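You operate a simulated robot arm through the tools that you are given. There is no shell and no other tool. Be economical: measure what you need, move in short steps, check, and stop when the job is done.

You run a simulated robot arm. Do the job below in one go: nothing can be reset, and whatever is moved stays where it is left.

TASK
Fit the white light bar and grey button cap, then press the cap till the lamps light.
Fine: clamp the power bank first.

The check looks at the end state, three seconds after you hand in, the way a careful person would. Anything else that was tipped, shoved, dropped, spilled or broken makes it a failure. Lids that push on must go on centred and level and be pressed home; caps that screw on are set level and turned clockwise until they are tight.

THE ROBOT
A 6-joint arm with a two-finger parallel gripper, fixed in place. Base frame: the origin is at the foot of the arm, x ahead of it, y to its left, z up; the work surface is at about z = 0.006. Readings come in m, rad, newtons and seconds.
With the tool pointing down near the work surface it reaches from about 0.14 to 0.58 m from the base axis. Its first joint turns from -1.152 to 1.152 rad. Payload 2.1 kg.
The tool frame sits at the grasp point between the pads (the TCP): z along the fingers, y along the line on which they close. The tips reach 0.03 m beyond it. The gripper opens to 0.094 m. The fingers are 0.028 m wide and 0.01 m thick; the gripper's body (0.05 by 0.096 m) begins 0.055 m behind the TCP.
Orientation is that of the tool frame in the base frame, as a unit quaternion [w, x, y, z]. With the fingers straight down and closing along the base's y, the tool's x points along the base's -x, its y along +y and its z along -z.

THE INTERFACE
- The arm moves only by the tool move_arm. Its argument "motion" is a list of rows, each a list of 7 numbers: the opening, from 0 (shut) to 1 (fully open), then the shift along the tool's x, y, z in units of 20 mm (1.0 is 20 mm), then the turn, a rotation vector about the tool's x, y, z in units of 6 degrees (1.0 is 6 degrees). In form: [[grip, tx, ty, tz, wx, wy, wz], ...]. A call has 1 to 10 rows; each row shifts and turns the commanded pose from where the row before left it, along the tool's axes as they then stand. A call with a number of a shift or a turn outside -1 to 1 is refused whole. A row lasts 0.2 s, in which the tool goes at most 0.05 m and 0.15 rad; a call with a longer step from one row to the next is refused whole, and so is a gripper value outside its range. Where a pose cannot be reached the arm comes as near as it can. A force on the tool above 90 N (or 10 N above the force at the start of the call, whichever is more), or a blocked arm, ends the call early, and 0.2 s more pass. The fingers move at their own pace (about 0.072 m/s each) and stop on an object; they squeeze with about 27 N. The grip force told is the motor's: it shows also when the fingers shut on nothing. Time passes only in rows, and 0.2 s behind the last, so rows that do not move let the fingers close. The reply holds the time, the measured pose of the TCP, the force on the tool along the base axes, the opening and the grip force, in the units named above and with some noise.
- Cameras (640 x 400 px; columns grow to the right, rows downward): "scene" is fixed at [0.0346, -0.3646, 0.4889]; the picture's right is [0.91, -0.42, 0.00], its down [-0.20, -0.44, -0.87] and it looks along [0.36, 0.79, -0.49] (base axes); focal length 360 px, centre (320, 200). "wrist" rides on the gripper at [-0.037, 0, -0.058] in the tool frame; the picture's right is [0.00, -1.00, 0.00], its down [0.97, 0.00, -0.24] and it looks along [0.24, 0.00, 0.97] (tool axes); focal length 218 px, centre (320, 200). There is no depth. A picture from a camera that has moved, and an enlarged one, comes with that camera's place and axes in the base frame and with its lens. The place of the scene camera against the robot may be out by one fixed shift of up to 0.012 m in any direction.
- get_image(camera): a new picture of that camera. It takes no simulated time.
- inspect(camera, box): a new picture of the part [left, top, right, bottom] of that camera's present view, enlarged. It takes no simulated time.
- close_job(): hands the job in; it is judged then, once.

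Go step by step. Nothing tells you positions but the pictures and the camera data: compare them with the known pose of the tool, close in by small moves and look again before you grip or let go. The budget is 120 turns and 64 pictures, counting those below and the enlarged ones. Unless the task says otherwise, let go and move clear before handing in, and close with one line.

The tools are called after "Emit:" as name(argument=value, ...) on one line, values as JSON. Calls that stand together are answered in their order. move_arm: Moves the arm, as the interface text tells. Its arguments: {"type":"object","properties":{"motion":{"type":"array"}},"required":["motion"]} The other tools are called the same way: get_image (camera) takes a picture; inspect (camera, box) takes an enlarged picture of a part of a camera's view; close_job () hands the job in.

At the start:

```text
clock: 0.0
tool_pos: [0.2908, 0.1016, 0.2914]
orientation: [0.0, 0.0, 1.0, 0.001]
contact_force: [0.0, 0.5, 0.0]
finger_gap: 0.0938
finger_force: 0.1
```

scene: 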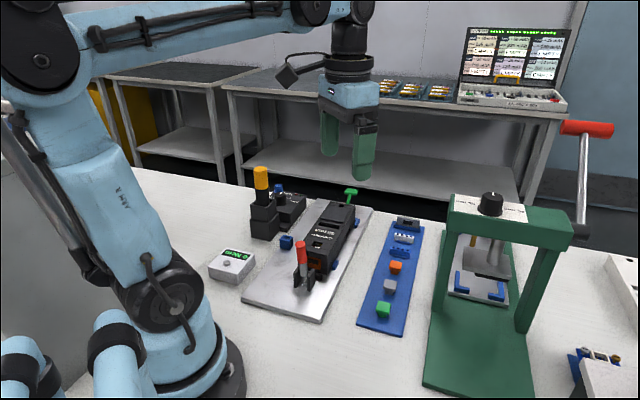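
wrist: 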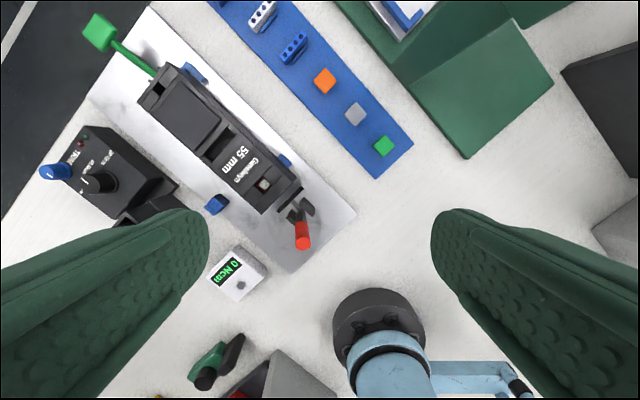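

I see a fixture plate with a black power bank, a red-handled toggle clamp and a green lever, plus a blue parts strip with light bars and coloured caps. I'll look closer before moving.

Emit:
inspect(camera="scene", box=[200, 150, 380, 330])

Emit:
inspect(camera="scene", box=[340, 200, 440, 340])

Emit:
inspect(camera="wrist", box=[60, 0, 380, 280])

```text
2.22 times, centred on (290, 240) of scene
camera zoom: at [0.0346, -0.3646, 0.4889], right [0.91, -0.42, 0.0], down [-0.2, -0.44, -0.87], along [0.36, 0.79, -0.49], focal length 801 px, centre (387, 111)
```

zoom: 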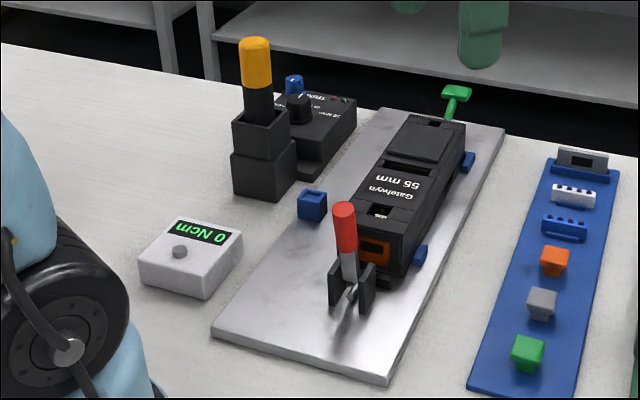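

```text
2.86 times, centred on (390, 270) of scene
camera zoom: at [0.0346, -0.3646, 0.4889], right [0.91, -0.42, 0.0], down [-0.2, -0.44, -0.87], along [0.36, 0.79, -0.49], focal length 1030 px, centre (120, 0)
```

zoom: 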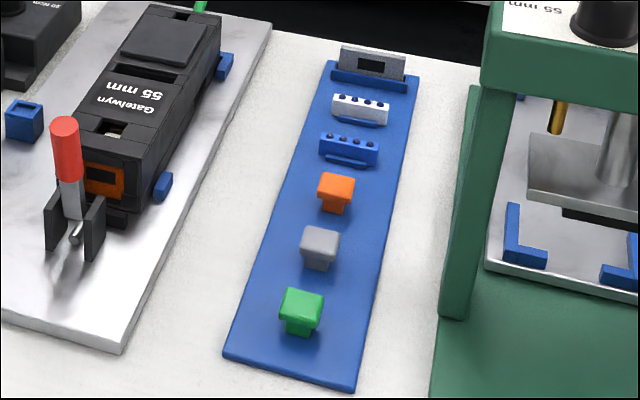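

```text
1.43 times, centred on (220, 140) of wrist
camera zoom: at [0.3275, 0.1015, 0.3472], right [0.0, -1.0, 0.0], down [-0.97, 0.0, 0.24], along [-0.24, 0.0, -0.97], focal length 312 px, centre (463, 286)
```

zoom: 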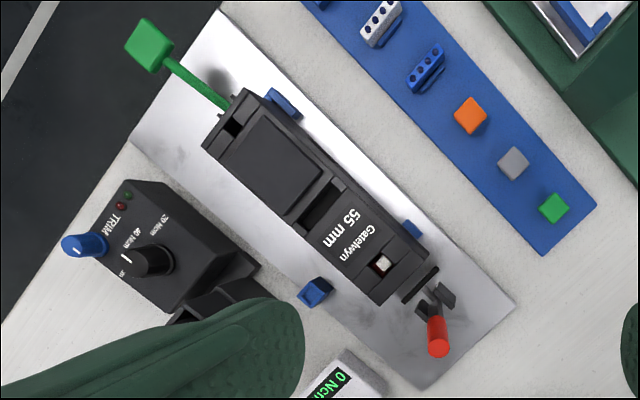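

I need more detail on the fixture, clamp and the instruction displays before planning.

Emit:
inspect(camera="scene", box=[450, 20, 580, 110])

Emit:
inspect(camera="scene", box=[285, 180, 375, 290])

Emit:
inspect(camera="wrist", box=[200, 130, 360, 260])

Emit:
inspect(camera="wrist", box=[80, 0, 240, 120])

Emit:
inspect(camera="scene", box=[420, 180, 580, 320])

```text
4.44 times, centred on (515, 65) of scene
camera zoom: at [0.0346, -0.3646, 0.4889], right [0.91, -0.42, 0.0], down [-0.2, -0.44, -0.87], along [0.36, 0.79, -0.49], focal length 1602 px, centre (-547, 800)
```

zoom: 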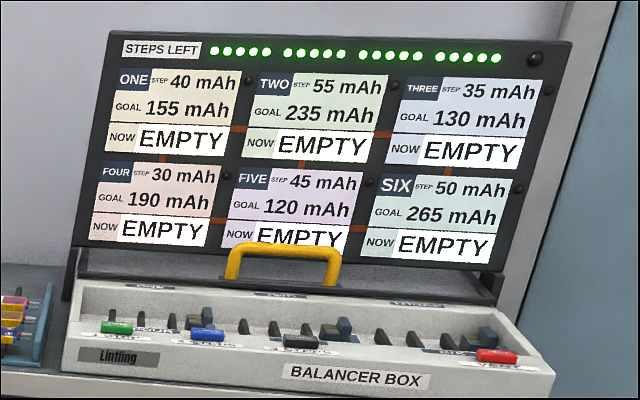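

```text
3.64 times, centred on (330, 235) of scene
camera zoom: at [0.0346, -0.3646, 0.4889], right [0.91, -0.42, 0.0], down [-0.2, -0.44, -0.87], along [0.36, 0.79, -0.49], focal length 1311 px, centre (284, 73)
```

zoom: 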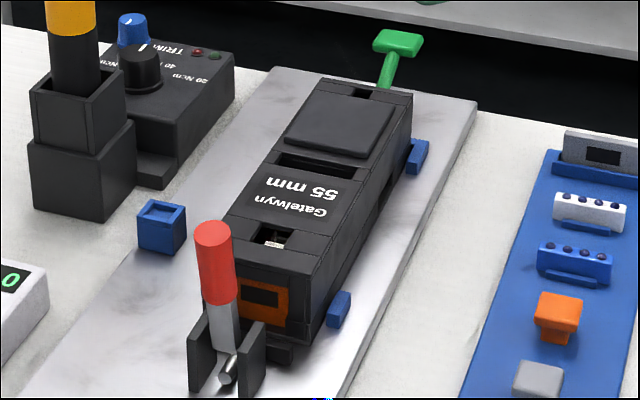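

```text
3.08 times, centred on (280, 195) of wrist
camera zoom: at [0.3275, 0.1015, 0.3472], right [0.0, -1.0, 0.0], down [-0.97, 0.0, 0.24], along [-0.24, 0.0, -0.97], focal length 672 px, centre (443, 215)
```

zoom: 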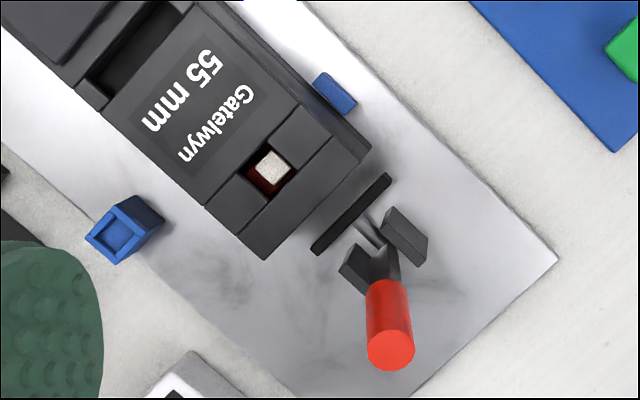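

```text
3.33 times, centred on (160, 60) of wrist
camera zoom: at [0.3275, 0.1015, 0.3472], right [0.0, -1.0, 0.0], down [-0.97, 0.0, 0.24], along [-0.24, 0.0, -0.97], focal length 728 px, centre (853, 667)
```

zoom: 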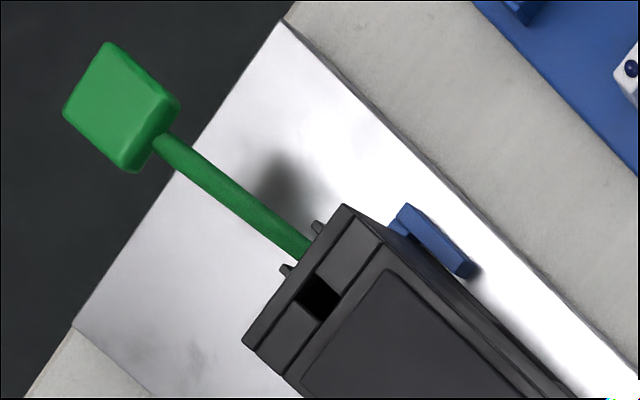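

```text
2.86 times, centred on (500, 250) of scene
camera zoom: at [0.0346, -0.3646, 0.4889], right [0.91, -0.42, 0.0], down [-0.2, -0.44, -0.87], along [0.36, 0.79, -0.49], focal length 1030 px, centre (-194, 57)
```

zoom: 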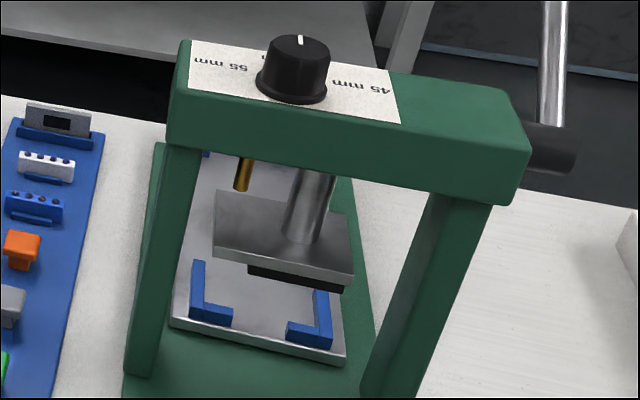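

The bank's axis and the parts strip both lie at about 45° in the base frame. I'll turn the tool 45° and come down a bit for a closer look at the clamp and slots.

Emit:
move_arm(motion=[[1, 0, 0, 0.5, 0, 0, 1], [1, 0, 0, 0.5, 0, 0, 1], [1, 0, 0, 0.5, 0, 0, 1], [1, 0, 0, 0.5, 0, 0, 1], [1, 0, 0, 0.5, 0, 0, 1], [1, 0, 0, 0.5, 0, 0, 1], [1, 0, 0, 0.5, 0, 0, 1], [1, 0, 0, 0, 0, 0, 0.5]])

Emit:
get_image(camera="wrist")

```text
clock: 1.8
tool_pos: [0.2916, 0.103, 0.2204]
orientation: [0.0, 0.384, 0.923, 0.002]
contact_force: [-0.4, 0.0, 0.8]
finger_gap: 0.094
finger_force: 0.0
```

```text
53 pictures are left
camera wrist: at [0.3165, 0.0763, 0.2767], right [-0.71, -0.71, 0.0], down [-0.69, 0.69, 0.24], along [-0.17, 0.17, -0.97], focal length 218 px, centre (320, 200)
```

wrist: 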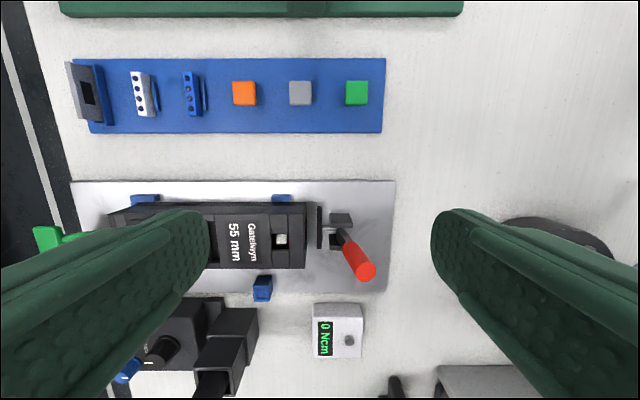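

Everything is aligned with the tool now. I'll shift over the bank to see its slot and the clamp without the fingers in the way.

Emit:
move_arm(motion=[[1, 1, 1, 0, 0, 0, 0], [1, 1, 0.5, 0, 0, 0, 0], [1, 1, 0.5, 0, 0, 0, 0], [1, 1, 0, 0, 0, 0, 0], [1, 0, 0, 0, 0, 0, 0]])

Emit:
get_image(camera="wrist")

Emit:
inspect(camera="wrist", box=[160, 60, 420, 220])

```text
clock: 3.0
tool_pos: [0.2618, 0.1886, 0.2212]
orientation: [0.0, 0.383, 0.924, 0.001]
contact_force: [0.6, -0.5, 0.1]
finger_gap: 0.0942
finger_force: 0.0
```

```text
52 pictures are left
camera wrist: at [0.2867, 0.1618, 0.2775], right [-0.71, -0.71, 0.0], down [-0.69, 0.69, 0.24], along [-0.17, 0.17, -0.97], focal length 218 px, centre (320, 200)
```

wrist: 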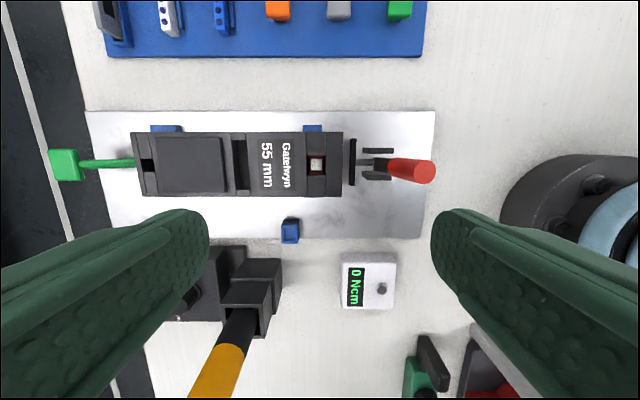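

```text
2.46 times, centred on (290, 140) of wrist
camera zoom: at [0.2867, 0.1618, 0.2775], right [-0.71, -0.71, 0.0], down [-0.69, 0.69, 0.24], along [-0.17, 0.17, -0.97], focal length 537 px, centre (394, 348)
```

zoom: 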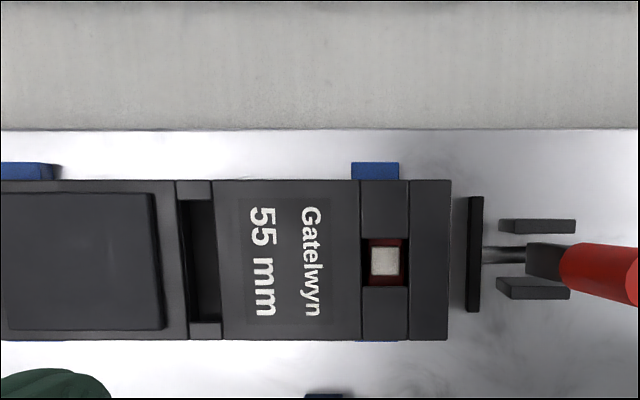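

The bank, slot, button well and clamp are clear now. I need a closer look at the clamp linkage and the far-end green handle.

Emit:
inspect(camera="scene", box=[280, 230, 340, 300])

Emit:
inspect(camera="scene", box=[310, 180, 370, 240])

Emit:
inspect(camera="scene", box=[375, 205, 430, 265])

```text
5.71 times, centred on (310, 265) of scene
camera zoom: at [0.0346, -0.3646, 0.4889], right [0.91, -0.42, 0.0], down [-0.2, -0.44, -0.87], along [0.36, 0.79, -0.49], focal length 2060 px, centre (377, -171)
```

zoom: 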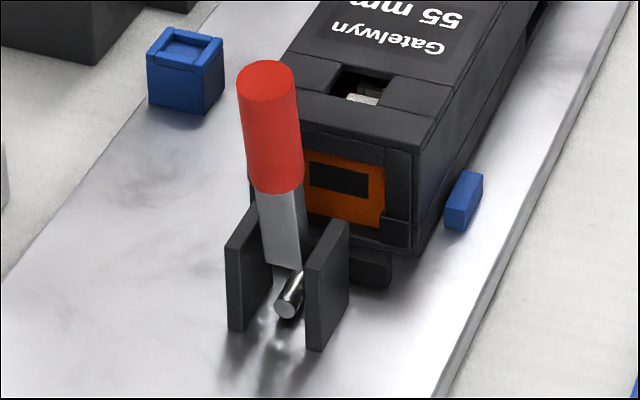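

```text
6.67 times, centred on (340, 210) of scene
camera zoom: at [0.0346, -0.3646, 0.4889], right [0.91, -0.42, 0.0], down [-0.2, -0.44, -0.87], along [0.36, 0.79, -0.49], focal length 2403 px, centre (187, 133)
```

zoom: 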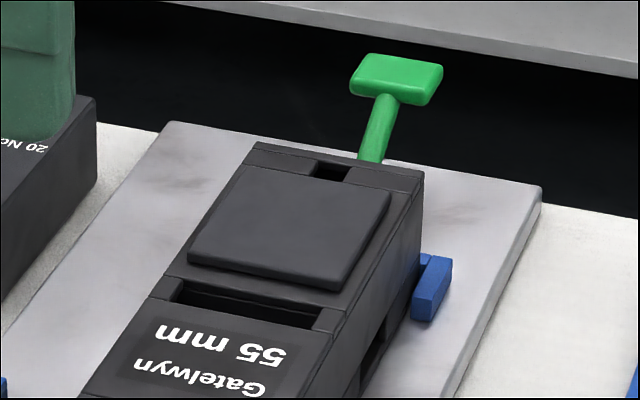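

```text
6.67 times, centred on (402, 235) of scene
camera zoom: at [0.0346, -0.3646, 0.4889], right [0.91, -0.42, 0.0], down [-0.2, -0.44, -0.87], along [0.36, 0.79, -0.49], focal length 2403 px, centre (-230, -33)
```

zoom: 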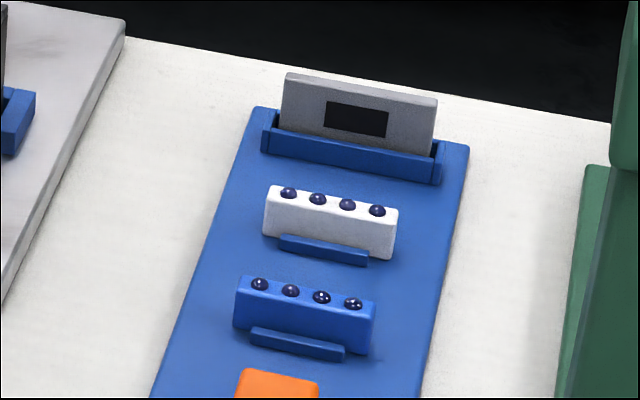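

The red-handled toggle is upright (open) with its pad about 10 mm short of the bank. I'll close the fingers, come down between the bank and the handle, and check the position before pushing it back.

Emit:
move_arm(motion=[[0, -0.94, -0.7, 0, 0, 0, 0], [0, 0, -0.7, 0, 0, 0, 0], [0, 0, 0, 1, 0, 0, 0], [0, 0, 0, 1, 0, 0, 0], [0, 0, 0, 1, 0, 0, 0], [0, 0, 0, 1, 0, 0, 0], [0, 0, 0, 1, 0, 0, 0], [0, 0, 0, 0.3, 0, 0, 0], [0, 0, 0, 0, 0, 0, 0]])

Emit:
inspect(camera="scene", box=[250, 190, 370, 300])

Emit:
get_image(camera="wrist")

```text
clock: 5.0
tool_pos: [0.2574, 0.1532, 0.1152]
orientation: [-0.001, 0.383, 0.924, 0.001]
contact_force: [-0.4, 0.2, 0.4]
finger_gap: 0.0001
finger_force: 26.4
```

```text
3.64 times, centred on (310, 245) of scene
camera zoom: at [0.0346, -0.3646, 0.4889], right [0.91, -0.42, 0.0], down [-0.2, -0.44, -0.87], along [0.36, 0.79, -0.49], focal length 1311 px, centre (356, 36)
```

zoom: 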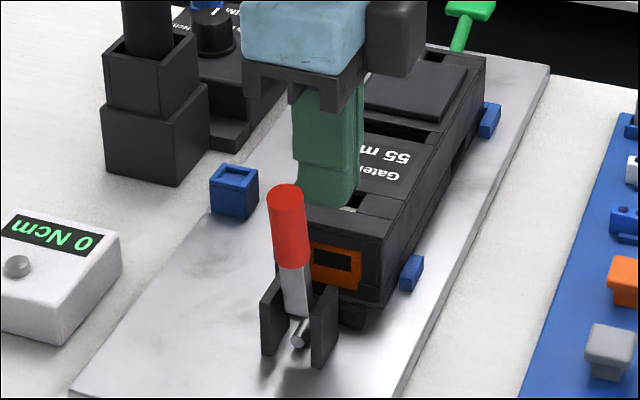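

```text
46 pictures are left
camera wrist: at [0.2824, 0.1272, 0.1715], right [-0.71, -0.71, 0.0], down [-0.69, 0.69, 0.24], along [-0.17, 0.17, -0.97], focal length 218 px, centre (320, 200)
```

wrist: 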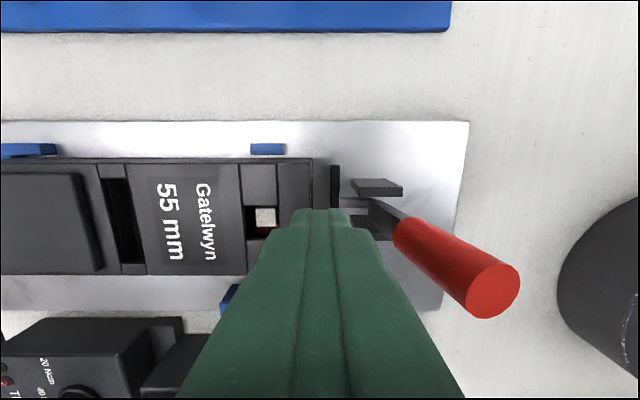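

The fingers are between the bank and the handle with clearance. I'll push gently away from the bank (-u) and watch the force and the pad.

Emit:
move_arm(motion=[[0, 0, -0.5, 0, 0, 0, 0], [0, 0, -0.5, 0, 0, 0, 0], [0, 0, -0.5, 0, 0, 0, 0], [0, 0, -0.5, 0, 0, 0, 0], [0, 0, -0.5, 0, 0, 0, 0]])

Emit:
get_image(camera="wrist")

```text
clock: 6.2
tool_pos: [0.2218, 0.1172, 0.1142]
orientation: [-0.001, 0.383, 0.924, 0.0]
contact_force: [0.9, 0.6, 0.0]
finger_gap: 0.0
finger_force: 26.8
```

```text
45 pictures are left
camera wrist: at [0.2467, 0.0911, 0.1715], right [-0.71, -0.71, 0.0], down [-0.69, 0.69, 0.24], along [-0.17, 0.17, -0.97], focal length 218 px, centre (320, 200)
```

wrist: 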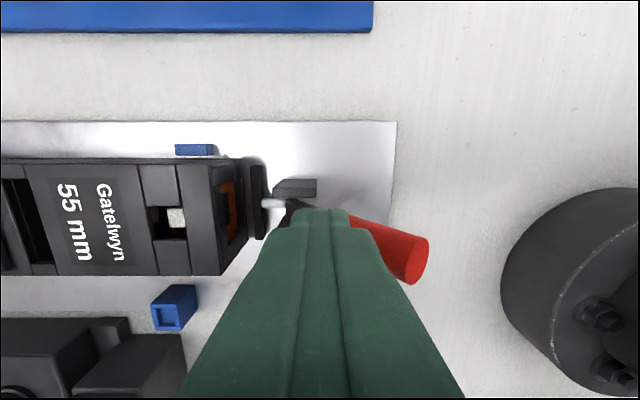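

Emit:
inspect(camera="scene", box=[280, 230, 340, 300])

```text
5.71 times, centred on (310, 265) of scene
camera zoom: at [0.0346, -0.3646, 0.4889], right [0.91, -0.42, 0.0], down [-0.2, -0.44, -0.87], along [0.36, 0.79, -0.49], focal length 2060 px, centre (377, -171)
```

zoom: 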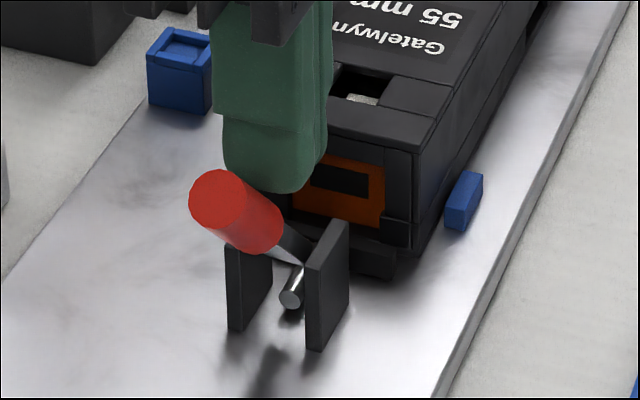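

The rod and pad advanced toward the bank, so folding the handle away is the closing direction. I'll keep going along the arc and press it down.

Emit:
move_arm(motion=[[0, 0, -0.5, 0.1, 0, 0, 0], [0, 0, -0.5, 0.2, 0, 0, 0], [0, 0, -0.5, 0.3, 0, 0, 0], [0, 0, -0.5, 0.3, 0, 0, 0], [0, 0, 0, 0.3, 0, 0, 0], [0, 0, 0, 0.3, 0, 0, 0]])

Emit:
inspect(camera="scene", box=[260, 220, 340, 310])

```text
clock: 7.6
tool_pos: [0.1937, 0.0903, 0.0834]
orientation: [-0.001, 0.382, 0.924, 0.001]
contact_force: [-0.2, 0.4, 0.4]
finger_gap: 0.0
finger_force: 27.1
```

```text
4.44 times, centred on (300, 265) of scene
camera zoom: at [0.0346, -0.3646, 0.4889], right [0.91, -0.42, 0.0], down [-0.2, -0.44, -0.87], along [0.36, 0.79, -0.49], focal length 1602 px, centre (409, -89)
```

zoom: 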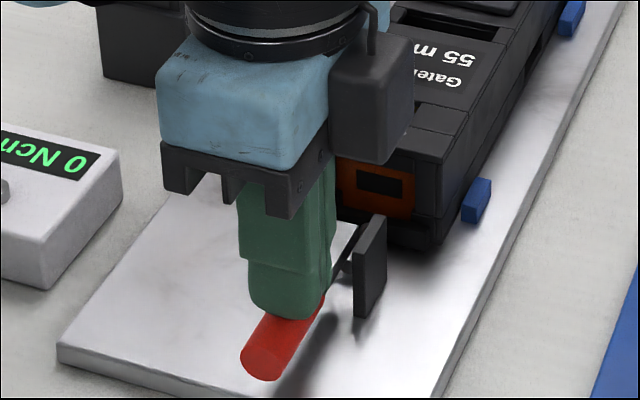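

The handle is nearly flat; I'll keep pressing it down until it resists.

Emit:
move_arm(motion=[[0, 0, 0, 0.25, 0, 0, 0], [0, 0, 0, 0.25, 0, 0, 0], [0, 0, 0, 0.25, 0, 0, 0], [0, 0, 0, 0, 0, 0, 0]])

Emit:
inspect(camera="scene", box=[260, 220, 340, 310])

```text
clock: 8.1
tool_pos: [0.1928, 0.0903, 0.0817]
orientation: [-0.005, 0.382, 0.924, -0.005]
contact_force: [-4.5, -1.9, 27.1]
finger_gap: 0.0002
finger_force: 26.9
stopped in row 2: the force on the tool passed its limit (the readings are from after the stop); the commanded pose is now the measured one
```

```text
4.44 times, centred on (300, 265) of scene
camera zoom: at [0.0346, -0.3647, 0.4889], right [0.91, -0.42, 0.0], down [-0.2, -0.44, -0.87], along [0.36, 0.79, -0.49], focal length 1602 px, centre (409, -89)
```

zoom: 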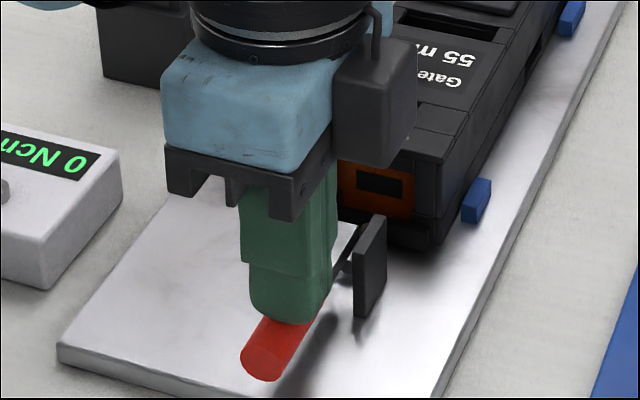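

It hit a firm stop, likely the handle's closed position. I'll lift away and check the pad and handle.

Emit:
move_arm(motion=[[0, 0, 0, -1, 0, 0, 0], [0, 0, 0, -1, 0, 0, 0], [0, 0, 0.5, -1, 0, 0, 0], [0, 0, 1, -1, 0, 0, 0], [0, 0, 1, -1, 0, 0, 0], [0, 0, 1, -1, 0, 0, 0], [0, 0, 1, 0, 0, 0, 0]])

Emit:
inspect(camera="scene", box=[270, 225, 340, 305])

Emit:
get_image(camera="wrist")

```text
clock: 9.7
tool_pos: [0.2589, 0.1541, 0.1995]
orientation: [-0.004, 0.383, 0.924, -0.004]
contact_force: [0.3, 0.3, 0.3]
finger_gap: 0.0002
finger_force: 26.9
```

```text
5.00 times, centred on (305, 265) of scene
camera zoom: at [0.0346, -0.3647, 0.4889], right [0.91, -0.42, 0.0], down [-0.2, -0.44, -0.87], along [0.36, 0.79, -0.49], focal length 1802 px, centre (395, -125)
```

zoom: 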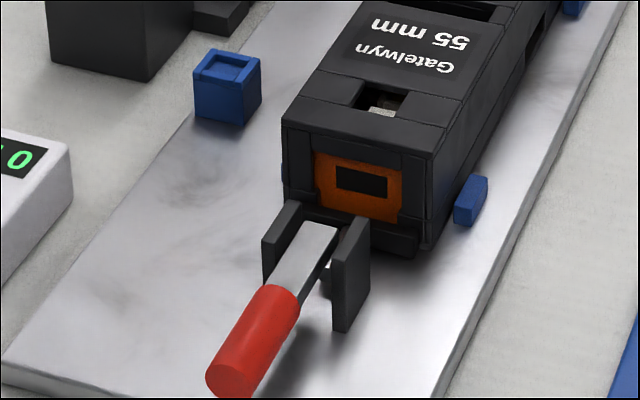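

```text
40 pictures are left
camera wrist: at [0.2846, 0.1287, 0.2558], right [-0.71, -0.71, 0.01], down [-0.68, 0.69, 0.25], along [-0.18, 0.17, -0.97], focal length 218 px, centre (320, 200)
```

wrist: 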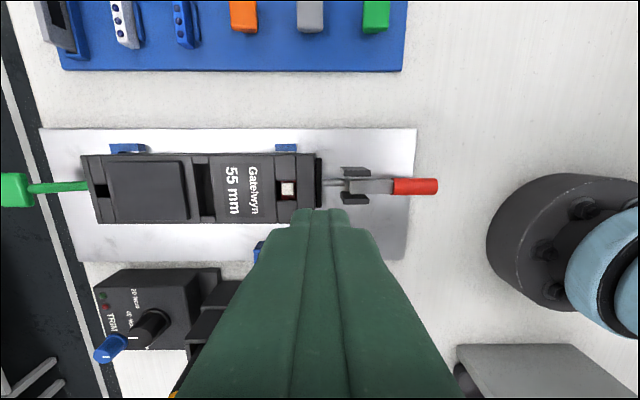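

The pad is now tight on the bank and the handle is folded down, so the clamp is done. Next I'll move over the white light bar and look.

Emit:
move_arm(motion=[[0.4, -0.8, 0.95, 0, -0.1, -0.04, 0], [0.4, -0.8, 0.95, 0, 0, 0, 0], [0.4, -0.8, 0.95, 0, 0, 0, 0], [0.4, -0.8, 0.95, 0, 0, 0, 0], [0.4, -0.8, 0.95, 0, 0, 0, 0], [0.4, -0.8, 0.95, 0, 0, 0, 0], [0.4, -0.8, 0.95, 0, 0, 0, 0], [0.4, -0.8, 0.95, 0, 0, 0, 0], [0.4, -0.8, 0.95, 0, 0, 0, 0], [0.4, 0, 0, 0, 0, 0, 0]])

Emit:
inspect(camera="wrist", box=[240, 120, 400, 240])

Emit:
get_image(camera="scene")

```text
clock: 11.9
tool_pos: [0.4822, 0.174, 0.1996]
orientation: [-0.001, 0.383, 0.924, 0.001]
contact_force: [-0.3, 0.1, 0.4]
finger_gap: 0.0378
finger_force: 0.0
```

```text
3.33 times, centred on (320, 180) of wrist
camera zoom: at [0.507, 0.1472, 0.2568], right [-0.71, -0.71, 0.0], down [-0.69, 0.69, 0.24], along [-0.17, 0.17, -0.97], focal length 728 px, centre (320, 267)
```

zoom: 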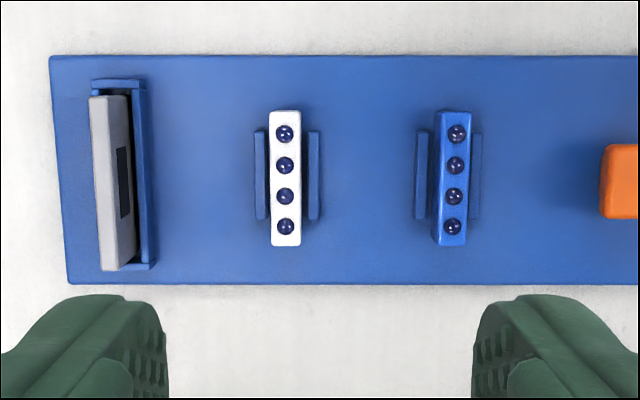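

```text
38 pictures are left
```

scene: 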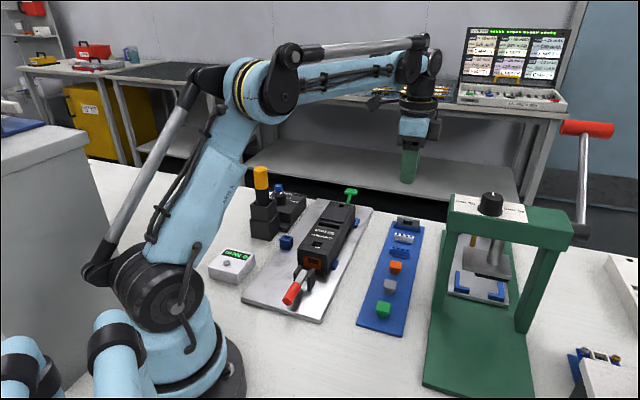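

The white bar sits between two low rails, about 9 mm off from my centre in both directions. I'll correct and descend for a closer check.

Emit:
move_arm(motion=[[0.4, -0.45, 0.45, 0.5, 0, 0, 0], [0.4, 0, 0, 1, 0, 0, 0], [0.4, 0, 0, 1, 0, 0, 0], [0.4, 0, 0, 1, 0, 0, 0], [0.4, 0, 0, 0.5, 0, 0, 0], [0.4, 0, 0, 0, 0, 0, 0]])

Emit:
inspect(camera="wrist", box=[220, 100, 420, 240])

Emit:
inspect(camera="scene", box=[375, 180, 455, 260])

```text
clock: 13.3
tool_pos: [0.4947, 0.1737, 0.1197]
orientation: [0.0, 0.383, 0.924, 0.001]
contact_force: [-0.2, -0.4, 0.1]
finger_gap: 0.0378
finger_force: 0.0
```

```text
2.86 times, centred on (320, 170) of wrist
camera zoom: at [0.5196, 0.1471, 0.1757], right [-0.71, -0.71, 0.0], down [-0.69, 0.69, 0.24], along [-0.17, 0.17, -0.97], focal length 624 px, centre (320, 286)
```

zoom: 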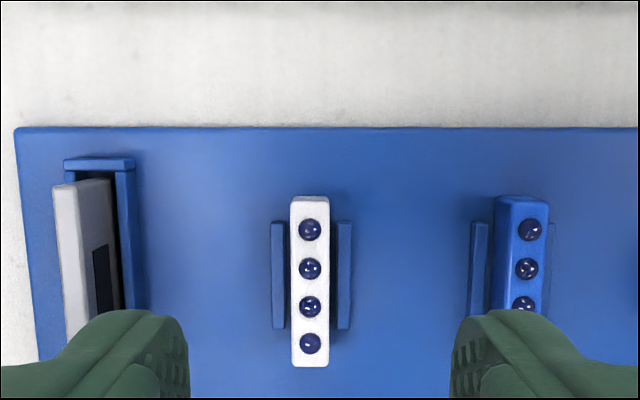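

```text
5.00 times, centred on (415, 220) of scene
camera zoom: at [0.0346, -0.3646, 0.4889], right [0.91, -0.42, 0.0], down [-0.2, -0.44, -0.87], along [0.36, 0.79, -0.49], focal length 1802 px, centre (-155, 100)
```

zoom: 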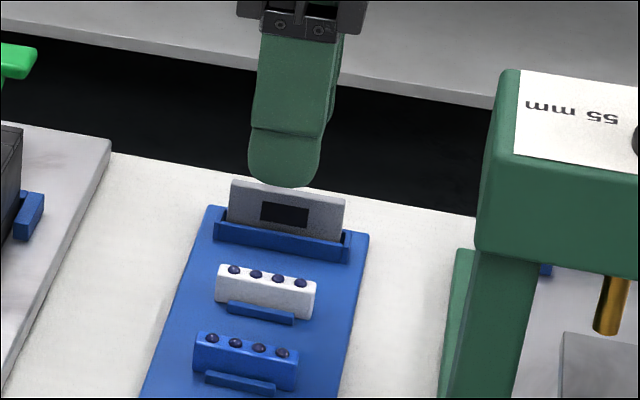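

The bar is nearly centred now. I'll descend to just about its top and check the height in both views.

Emit:
move_arm(motion=[[0.4, 0, 0.06, 1, 0, 0, 0], [0.4, 0, 0, 1, 0, 0, 0], [0.4, 0, 0, 0.75, 0, 0, 0], [0.4, 0, 0, 0.25, 0, 0, 0], [0.4, 0, 0, 0, 0, 0, 0]])

Emit:
inspect(camera="scene", box=[375, 190, 445, 260])

Emit:
inspect(camera="wrist", box=[220, 140, 420, 280])

```text
clock: 14.5
tool_pos: [0.4946, 0.1753, 0.0589]
orientation: [-0.002, 0.383, 0.924, 0.001]
contact_force: [-0.9, -0.1, -0.6]
finger_gap: 0.0377
finger_force: 0.1
```

```text
5.71 times, centred on (410, 225) of scene
camera zoom: at [0.0346, -0.3646, 0.4889], right [0.91, -0.42, 0.0], down [-0.2, -0.44, -0.87], along [0.36, 0.79, -0.49], focal length 2060 px, centre (-194, 57)
```

zoom: 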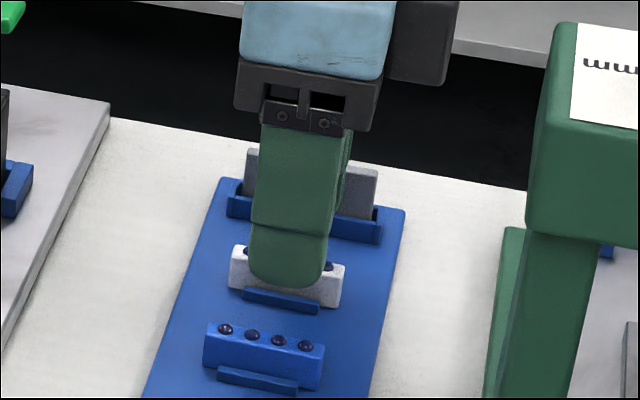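

```text
2.86 times, centred on (320, 210) of wrist
camera zoom: at [0.5199, 0.1483, 0.1159], right [-0.71, -0.71, 0.0], down [-0.69, 0.69, 0.24], along [-0.17, 0.17, -0.97], focal length 624 px, centre (320, 171)
```

zoom: 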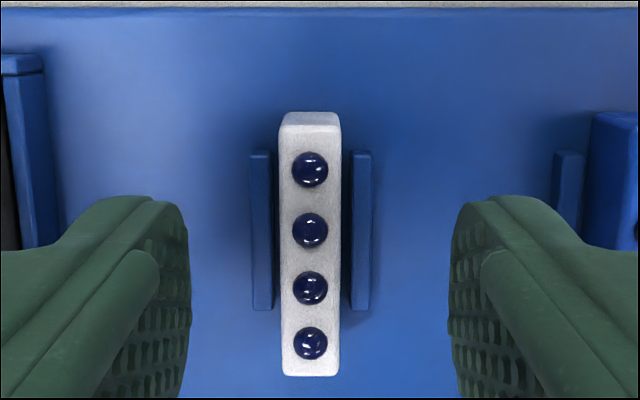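

I'll lower 7 mm more, shift 2.5 mm to centre lengthwise, and close gently on the bar.

Emit:
move_arm(motion=[[0.4, -0.12, 0.05, 0.2, 0, 0, 0], [0.4, 0, 0, 0.15, 0, 0, 0], [0.25, 0, 0, 0, 0, 0, 0], [0.15, 0, 0, 0, 0, 0, 0], [0, 0, 0, 0, 0, 0, 0], [0, 0, 0, 0, 0, 0, 0], [0, 0, 0, 0, 0, 0, 0]])

Emit:
inspect(camera="wrist", box=[220, 140, 420, 280])

Emit:
inspect(camera="scene", box=[375, 190, 445, 260])

```text
clock: 16.1
tool_pos: [0.4977, 0.1748, 0.051]
orientation: [-0.001, 0.383, 0.924, 0.0]
contact_force: [-0.2, -0.6, -0.5]
finger_gap: 0.0001
finger_force: 27.1
```

```text
2.86 times, centred on (320, 210) of wrist
camera zoom: at [0.5224, 0.1471, 0.1093], right [-0.71, -0.71, 0.0], down [-0.69, 0.69, 0.24], along [-0.17, 0.17, -0.97], focal length 624 px, centre (320, 171)
```

zoom: 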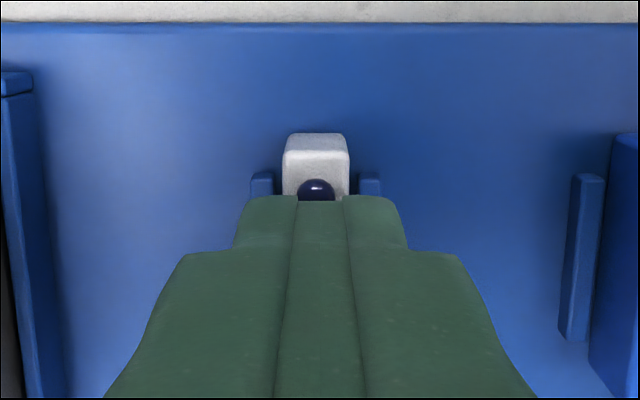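

```text
5.71 times, centred on (410, 225) of scene
camera zoom: at [0.0346, -0.3646, 0.4889], right [0.91, -0.42, 0.0], down [-0.2, -0.44, -0.87], along [0.36, 0.79, -0.49], focal length 2060 px, centre (-194, 57)
```

zoom: 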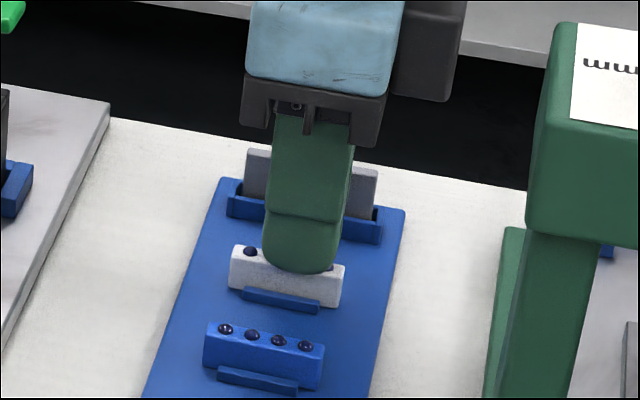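

The fingers closed just above the bar, so its top is lower than assumed. I'll use the closed fingers to feel for the top with tiny steps.

Emit:
move_arm(motion=[[0, 0, 0, 0.1, 0, 0, 0], [0, 0, 0, 0, 0, 0, 0]])

Emit:
inspect(camera="wrist", box=[270, 150, 370, 230])

```text
clock: 16.7
tool_pos: [0.4963, 0.1736, 0.0507]
orientation: [0.0, 0.383, 0.924, 0.001]
contact_force: [0.2, -0.4, 14.4]
finger_gap: 0.0
finger_force: 26.9
```

```text
5.00 times, centred on (320, 190) of wrist
camera zoom: at [0.5222, 0.1471, 0.108], right [-0.71, -0.71, 0.0], down [-0.69, 0.69, 0.24], along [-0.17, 0.17, -0.97], focal length 1091 px, centre (320, 250)
```

zoom: 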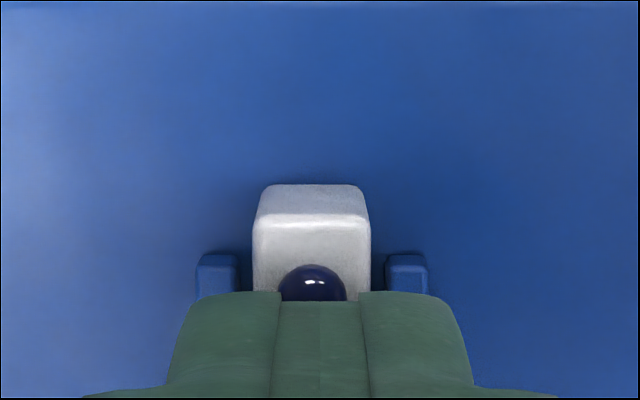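

Contact at TCP z ≈ 0.0507 puts the lamp tops at about z = 0.0205. I'll raise, open, go down to TCP 0.0415 (above the rails) and grip.

Emit:
move_arm(motion=[[0, 0, 0, -0.5, 0, 0, 0], [0.4, 0, 0, 0, 0, 0, 0], [0.4, 0, 0, 0, 0, 0, 0], [0.4, 0, 0.05, 0.5, 0, 0, 0], [0.4, 0, 0, 0.35, 0, 0, 0], [0.4, 0, 0, 0, 0, 0, 0], [0.2, 0, 0, 0, 0, 0, 0], [0, 0, 0, 0, 0, 0, 0], [0, 0, 0, 0, 0, 0, 0], [0, 0, 0, 0, 0, 0, 0]])

Emit:
inspect(camera="wrist", box=[220, 140, 420, 280])

```text
clock: 18.9
tool_pos: [0.4977, 0.1742, 0.0431]
orientation: [0.0, 0.383, 0.924, 0.0]
contact_force: [-0.5, 0.2, -0.4]
finger_gap: 0.008
finger_force: 27.2
```

```text
2.86 times, centred on (320, 210) of wrist
camera zoom: at [0.5233, 0.1483, 0.1002], right [-0.71, -0.71, 0.0], down [-0.69, 0.69, 0.24], along [-0.17, 0.17, -0.97], focal length 624 px, centre (320, 171)
```

zoom: 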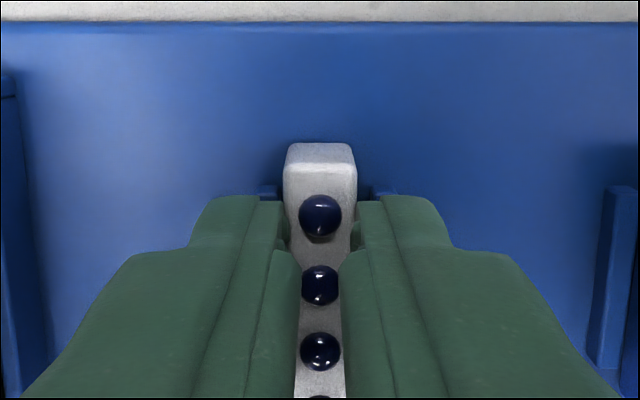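

The bar is gripped (8 mm thick). I'll lift it and carry it to just past the bank's slot, where the camera can see the slot.

Emit:
move_arm(motion=[[0, 0, 0, -0.5, 0, 0, 0], [0, 0, 0, -1, 0, 0, 0], [0, 0, 0, -1, 0, 0, 0], [0, 0, 0, -1, 0, 0, 0], [0, 0, 0, -1, 0, 0, 0], [0, 0, 0, -1, 0, 0, 0], [0, 0, 0, -0.5, 0, 0, 0]])

Emit:
move_arm(motion=[[0, 0.99, -0.4, 0, 0, 0, 0], [0, 0.99, -0.4, 0, 0, 0, 0], [0, 0.99, -0.4, 0, 0, 0, 0], [0, 0.99, -0.4, 0, 0, 0, 0], [0, 0.99, -0.4, 0, 0, 0, 0], [0, 0.99, -0.4, 0, 0, 0, 0], [0, 0.99, -0.4, 0, 0, 0, 0], [0, 0.99, -0.4, 0, 0, 0, 0], [0, 0.99, -0.4, 0, 0, 0, 0], [0, 0, 0, 0, 0, 0, 0]])

Emit:
inspect(camera="wrist", box=[200, 80, 440, 280])

Emit:
inspect(camera="scene", box=[280, 120, 400, 240])

```text
clock: 20.5
tool_pos: [0.5, 0.1742, 0.1639]
orientation: [-0.002, 0.383, 0.924, 0.001]
contact_force: [-0.1, 0.0, 0.3]
finger_gap: 0.0078
finger_force: 27.0
```

```text
clock: 22.7
tool_pos: [0.3199, 0.2507, 0.1637]
orientation: [-0.001, 0.383, 0.924, 0.0]
contact_force: [-0.5, -0.3, 0.1]
finger_gap: 0.0081
finger_force: 27.4
```

```text
2.00 times, centred on (320, 180) of wrist
camera zoom: at [0.3453, 0.2233, 0.2209], right [-0.71, -0.71, 0.0], down [-0.69, 0.69, 0.24], along [-0.17, 0.17, -0.97], focal length 436 px, centre (320, 240)
```

zoom: 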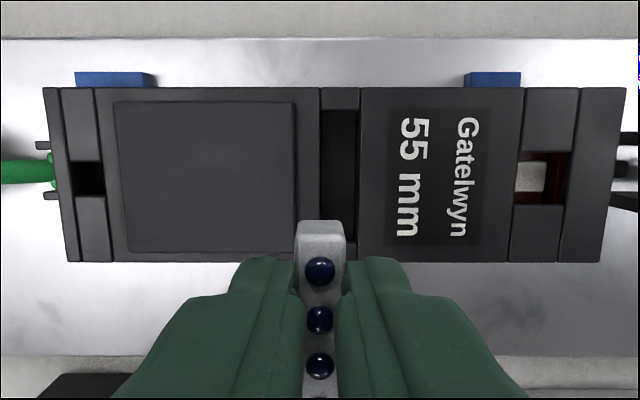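

```text
3.33 times, centred on (340, 180) of scene
camera zoom: at [0.0346, -0.3646, 0.4889], right [0.91, -0.42, 0.0], down [-0.2, -0.44, -0.87], along [0.36, 0.79, -0.49], focal length 1201 px, centre (253, 267)
```

zoom: 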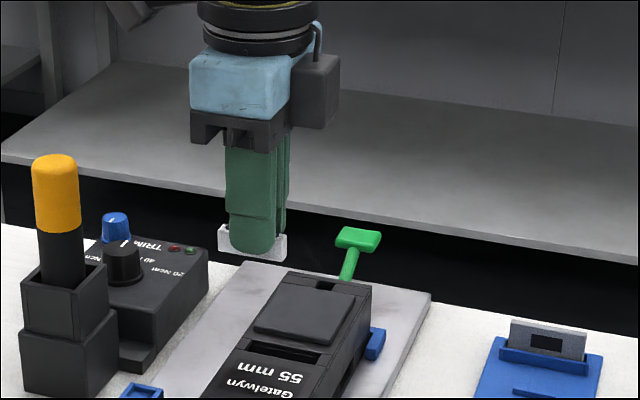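

Emit:
inspect(camera="wrist", box=[300, 115, 360, 195])

```text
5.00 times, centred on (330, 155) of wrist
camera zoom: at [0.3453, 0.2233, 0.2209], right [-0.71, -0.71, 0.0], down [-0.69, 0.69, 0.24], along [-0.17, 0.17, -0.97], focal length 1091 px, centre (270, 425)
```

zoom: 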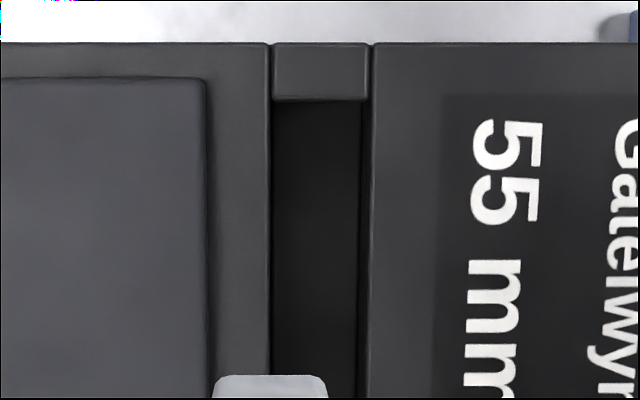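

I want to see the held bar's full profile and the slot interior before inserting.

Emit:
inspect(camera="scene", box=[310, 200, 350, 240])

Emit:
inspect(camera="scene", box=[310, 170, 350, 200])

```text
10.00 times, centred on (330, 220) of scene
camera zoom: at [0.0346, -0.3646, 0.4889], right [0.91, -0.42, 0.0], down [-0.2, -0.44, -0.87], along [0.36, 0.79, -0.49], focal length 3604 px, centre (220, 0)
```

zoom: 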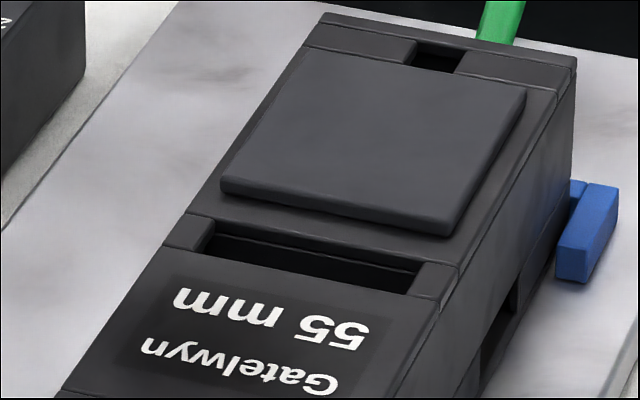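

```text
13.33 times, centred on (330, 185) of scene
camera zoom: at [0.0346, -0.3646, 0.4889], right [0.91, -0.42, 0.0], down [-0.2, -0.44, -0.87], along [0.36, 0.79, -0.49], focal length 4806 px, centre (187, 400)
```

zoom: 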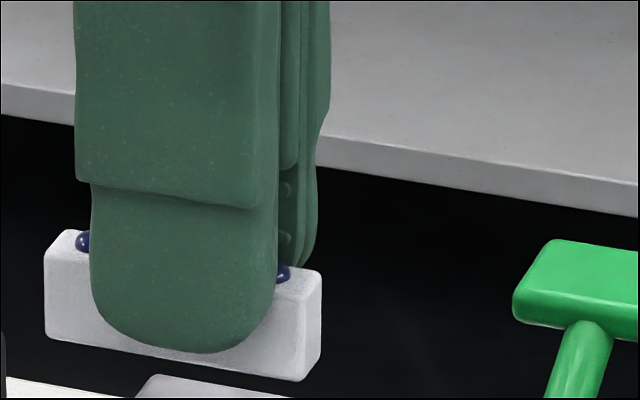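

The bar is a plain 8 × 44 mm block and the slot is a slightly larger opening. I'll align the bar over the slot centre and stop just above it to check.

Emit:
move_arm(motion=[[0, -0.6, -0.19, 0, 0, 0, 0], [0, -0.6, -0.18, 0, 0, 0, 0], [0, 0, 0, 1, 0, 0, 0], [0, 0, 0, 1, 0, 0, 0], [0, 0, 0, 0.7, 0, 0, 0], [0, 0, 0, 0, 0, 0, 0]])

Emit:
inspect(camera="wrist", box=[240, 100, 400, 260])

Emit:
inspect(camera="scene", box=[300, 190, 360, 240])

```text
clock: 24.1
tool_pos: [0.3323, 0.2293, 0.1088]
orientation: [-0.001, 0.383, 0.924, 0.0]
contact_force: [-1.0, -0.4, -0.8]
finger_gap: 0.008
finger_force: 27.0
```

```text
2.50 times, centred on (320, 180) of wrist
camera zoom: at [0.3582, 0.2022, 0.1659], right [-0.71, -0.71, 0.0], down [-0.69, 0.69, 0.24], along [-0.17, 0.17, -0.97], focal length 546 px, centre (320, 250)
```

zoom: 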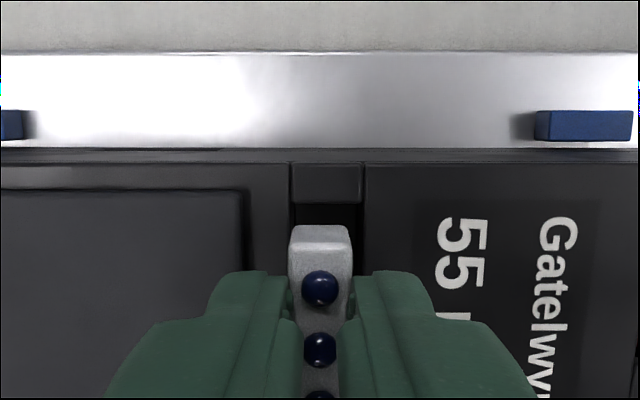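

```text
8.00 times, centred on (330, 215) of scene
camera zoom: at [0.0346, -0.3646, 0.4889], right [0.91, -0.42, 0.0], down [-0.2, -0.44, -0.87], along [0.36, 0.79, -0.49], focal length 2883 px, centre (240, 80)
```

zoom: 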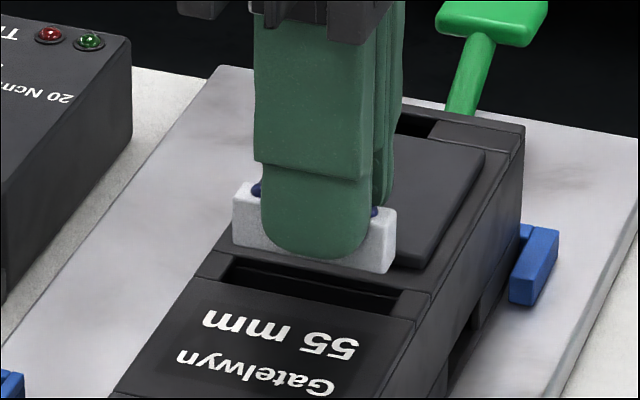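

Lengthwise alignment is good; only 1.3 mm sideways to correct. I'll lower in small steps and watch the force.

Emit:
move_arm(motion=[[0, 0, -0.065, 0.2, 0, 0, 0], [0, 0, 0, 0.2, 0, 0, 0], [0, 0, 0, 0.15, 0, 0, 0], [0, 0, 0, 0, 0, 0, 0]])

Emit:
inspect(camera="scene", box=[300, 190, 360, 240])

```text
clock: 25.1
tool_pos: [0.3332, 0.2264, 0.0983]
orientation: [-0.001, 0.382, 0.924, 0.0]
contact_force: [0.6, 0.4, -1.8]
finger_gap: 0.0082
finger_force: 27.2
```

```text
8.00 times, centred on (330, 215) of scene
camera zoom: at [0.0346, -0.3646, 0.4889], right [0.91, -0.42, 0.0], down [-0.2, -0.44, -0.87], along [0.36, 0.79, -0.49], focal length 2883 px, centre (240, 80)
```

zoom: 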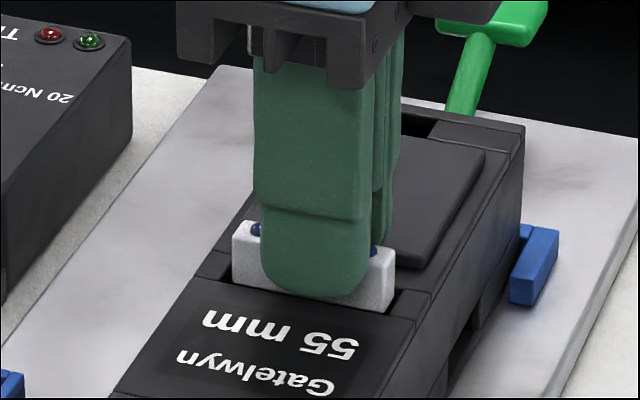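

Emit:
move_arm(motion=[[0, 0, 0, 0.15, 0, 0, 0], [0, 0, 0, 0.15, 0, 0, 0], [0, 0, 0, 0, 0, 0, 0]])

Emit:
inspect(camera="scene", box=[300, 190, 360, 240])

Emit:
inspect(camera="wrist", box=[280, 140, 360, 220])

```text
clock: 25.9
tool_pos: [0.3317, 0.2268, 0.0918]
orientation: [0.0, 0.383, 0.924, 0.0]
contact_force: [-0.8, 0.8, -0.2]
finger_gap: 0.0082
finger_force: 26.9
```

```text
8.00 times, centred on (330, 215) of scene
camera zoom: at [0.0346, -0.3646, 0.4889], right [0.91, -0.42, 0.0], down [-0.2, -0.44, -0.87], along [0.36, 0.79, -0.49], focal length 2883 px, centre (240, 80)
```

zoom: 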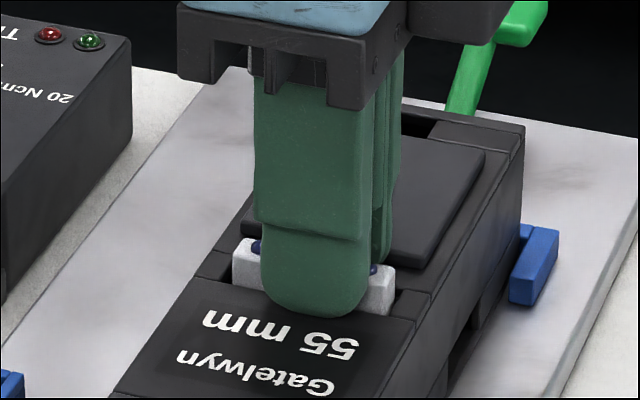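

```text
5.00 times, centred on (320, 180) of wrist
camera zoom: at [0.3572, 0.2, 0.1492], right [-0.71, -0.71, 0.0], down [-0.69, 0.69, 0.24], along [-0.17, 0.17, -0.97], focal length 1091 px, centre (320, 300)
```

zoom: 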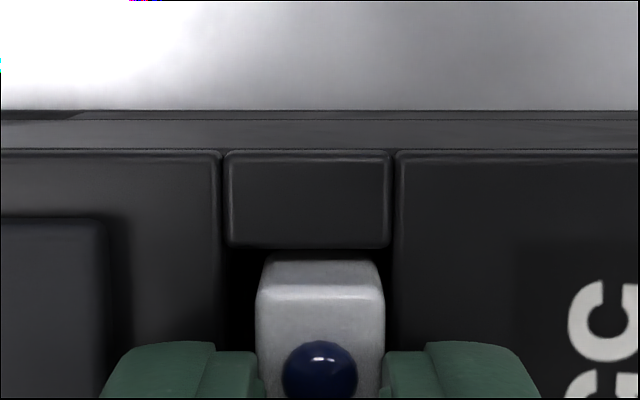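

The bar is entering the slot; I'll nudge 1 mm sideways to centre and go 3 mm further down.

Emit:
move_arm(motion=[[0, 0, 0.05, 0, 0, 0, 0], [0, 0, 0, 0.1, 0, 0, 0], [0, 0, 0, 0.05, 0, 0, 0], [0, 0, 0, 0, 0, 0, 0]])

Emit:
inspect(camera="wrist", box=[280, 140, 360, 220])

```text
clock: 26.9
tool_pos: [0.3329, 0.2259, 0.0921]
orientation: [-0.001, 0.382, 0.924, 0.0]
contact_force: [-1.8, -1.2, 32.3]
finger_gap: 0.0081
finger_force: 27.4
stopped in row 4: the force on the tool passed its limit (the readings are from after the stop); the commanded pose is now the measured one
```

```text
5.00 times, centred on (320, 180) of wrist
camera zoom: at [0.3581, 0.2007, 0.1487], right [-0.71, -0.71, 0.0], down [-0.69, 0.69, 0.24], along [-0.17, 0.17, -0.97], focal length 1091 px, centre (320, 300)
```

zoom: 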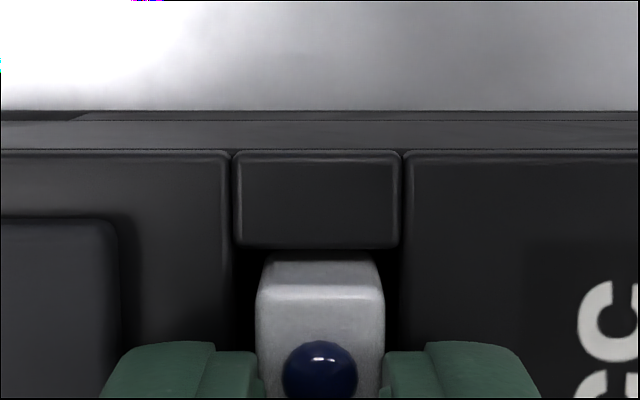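

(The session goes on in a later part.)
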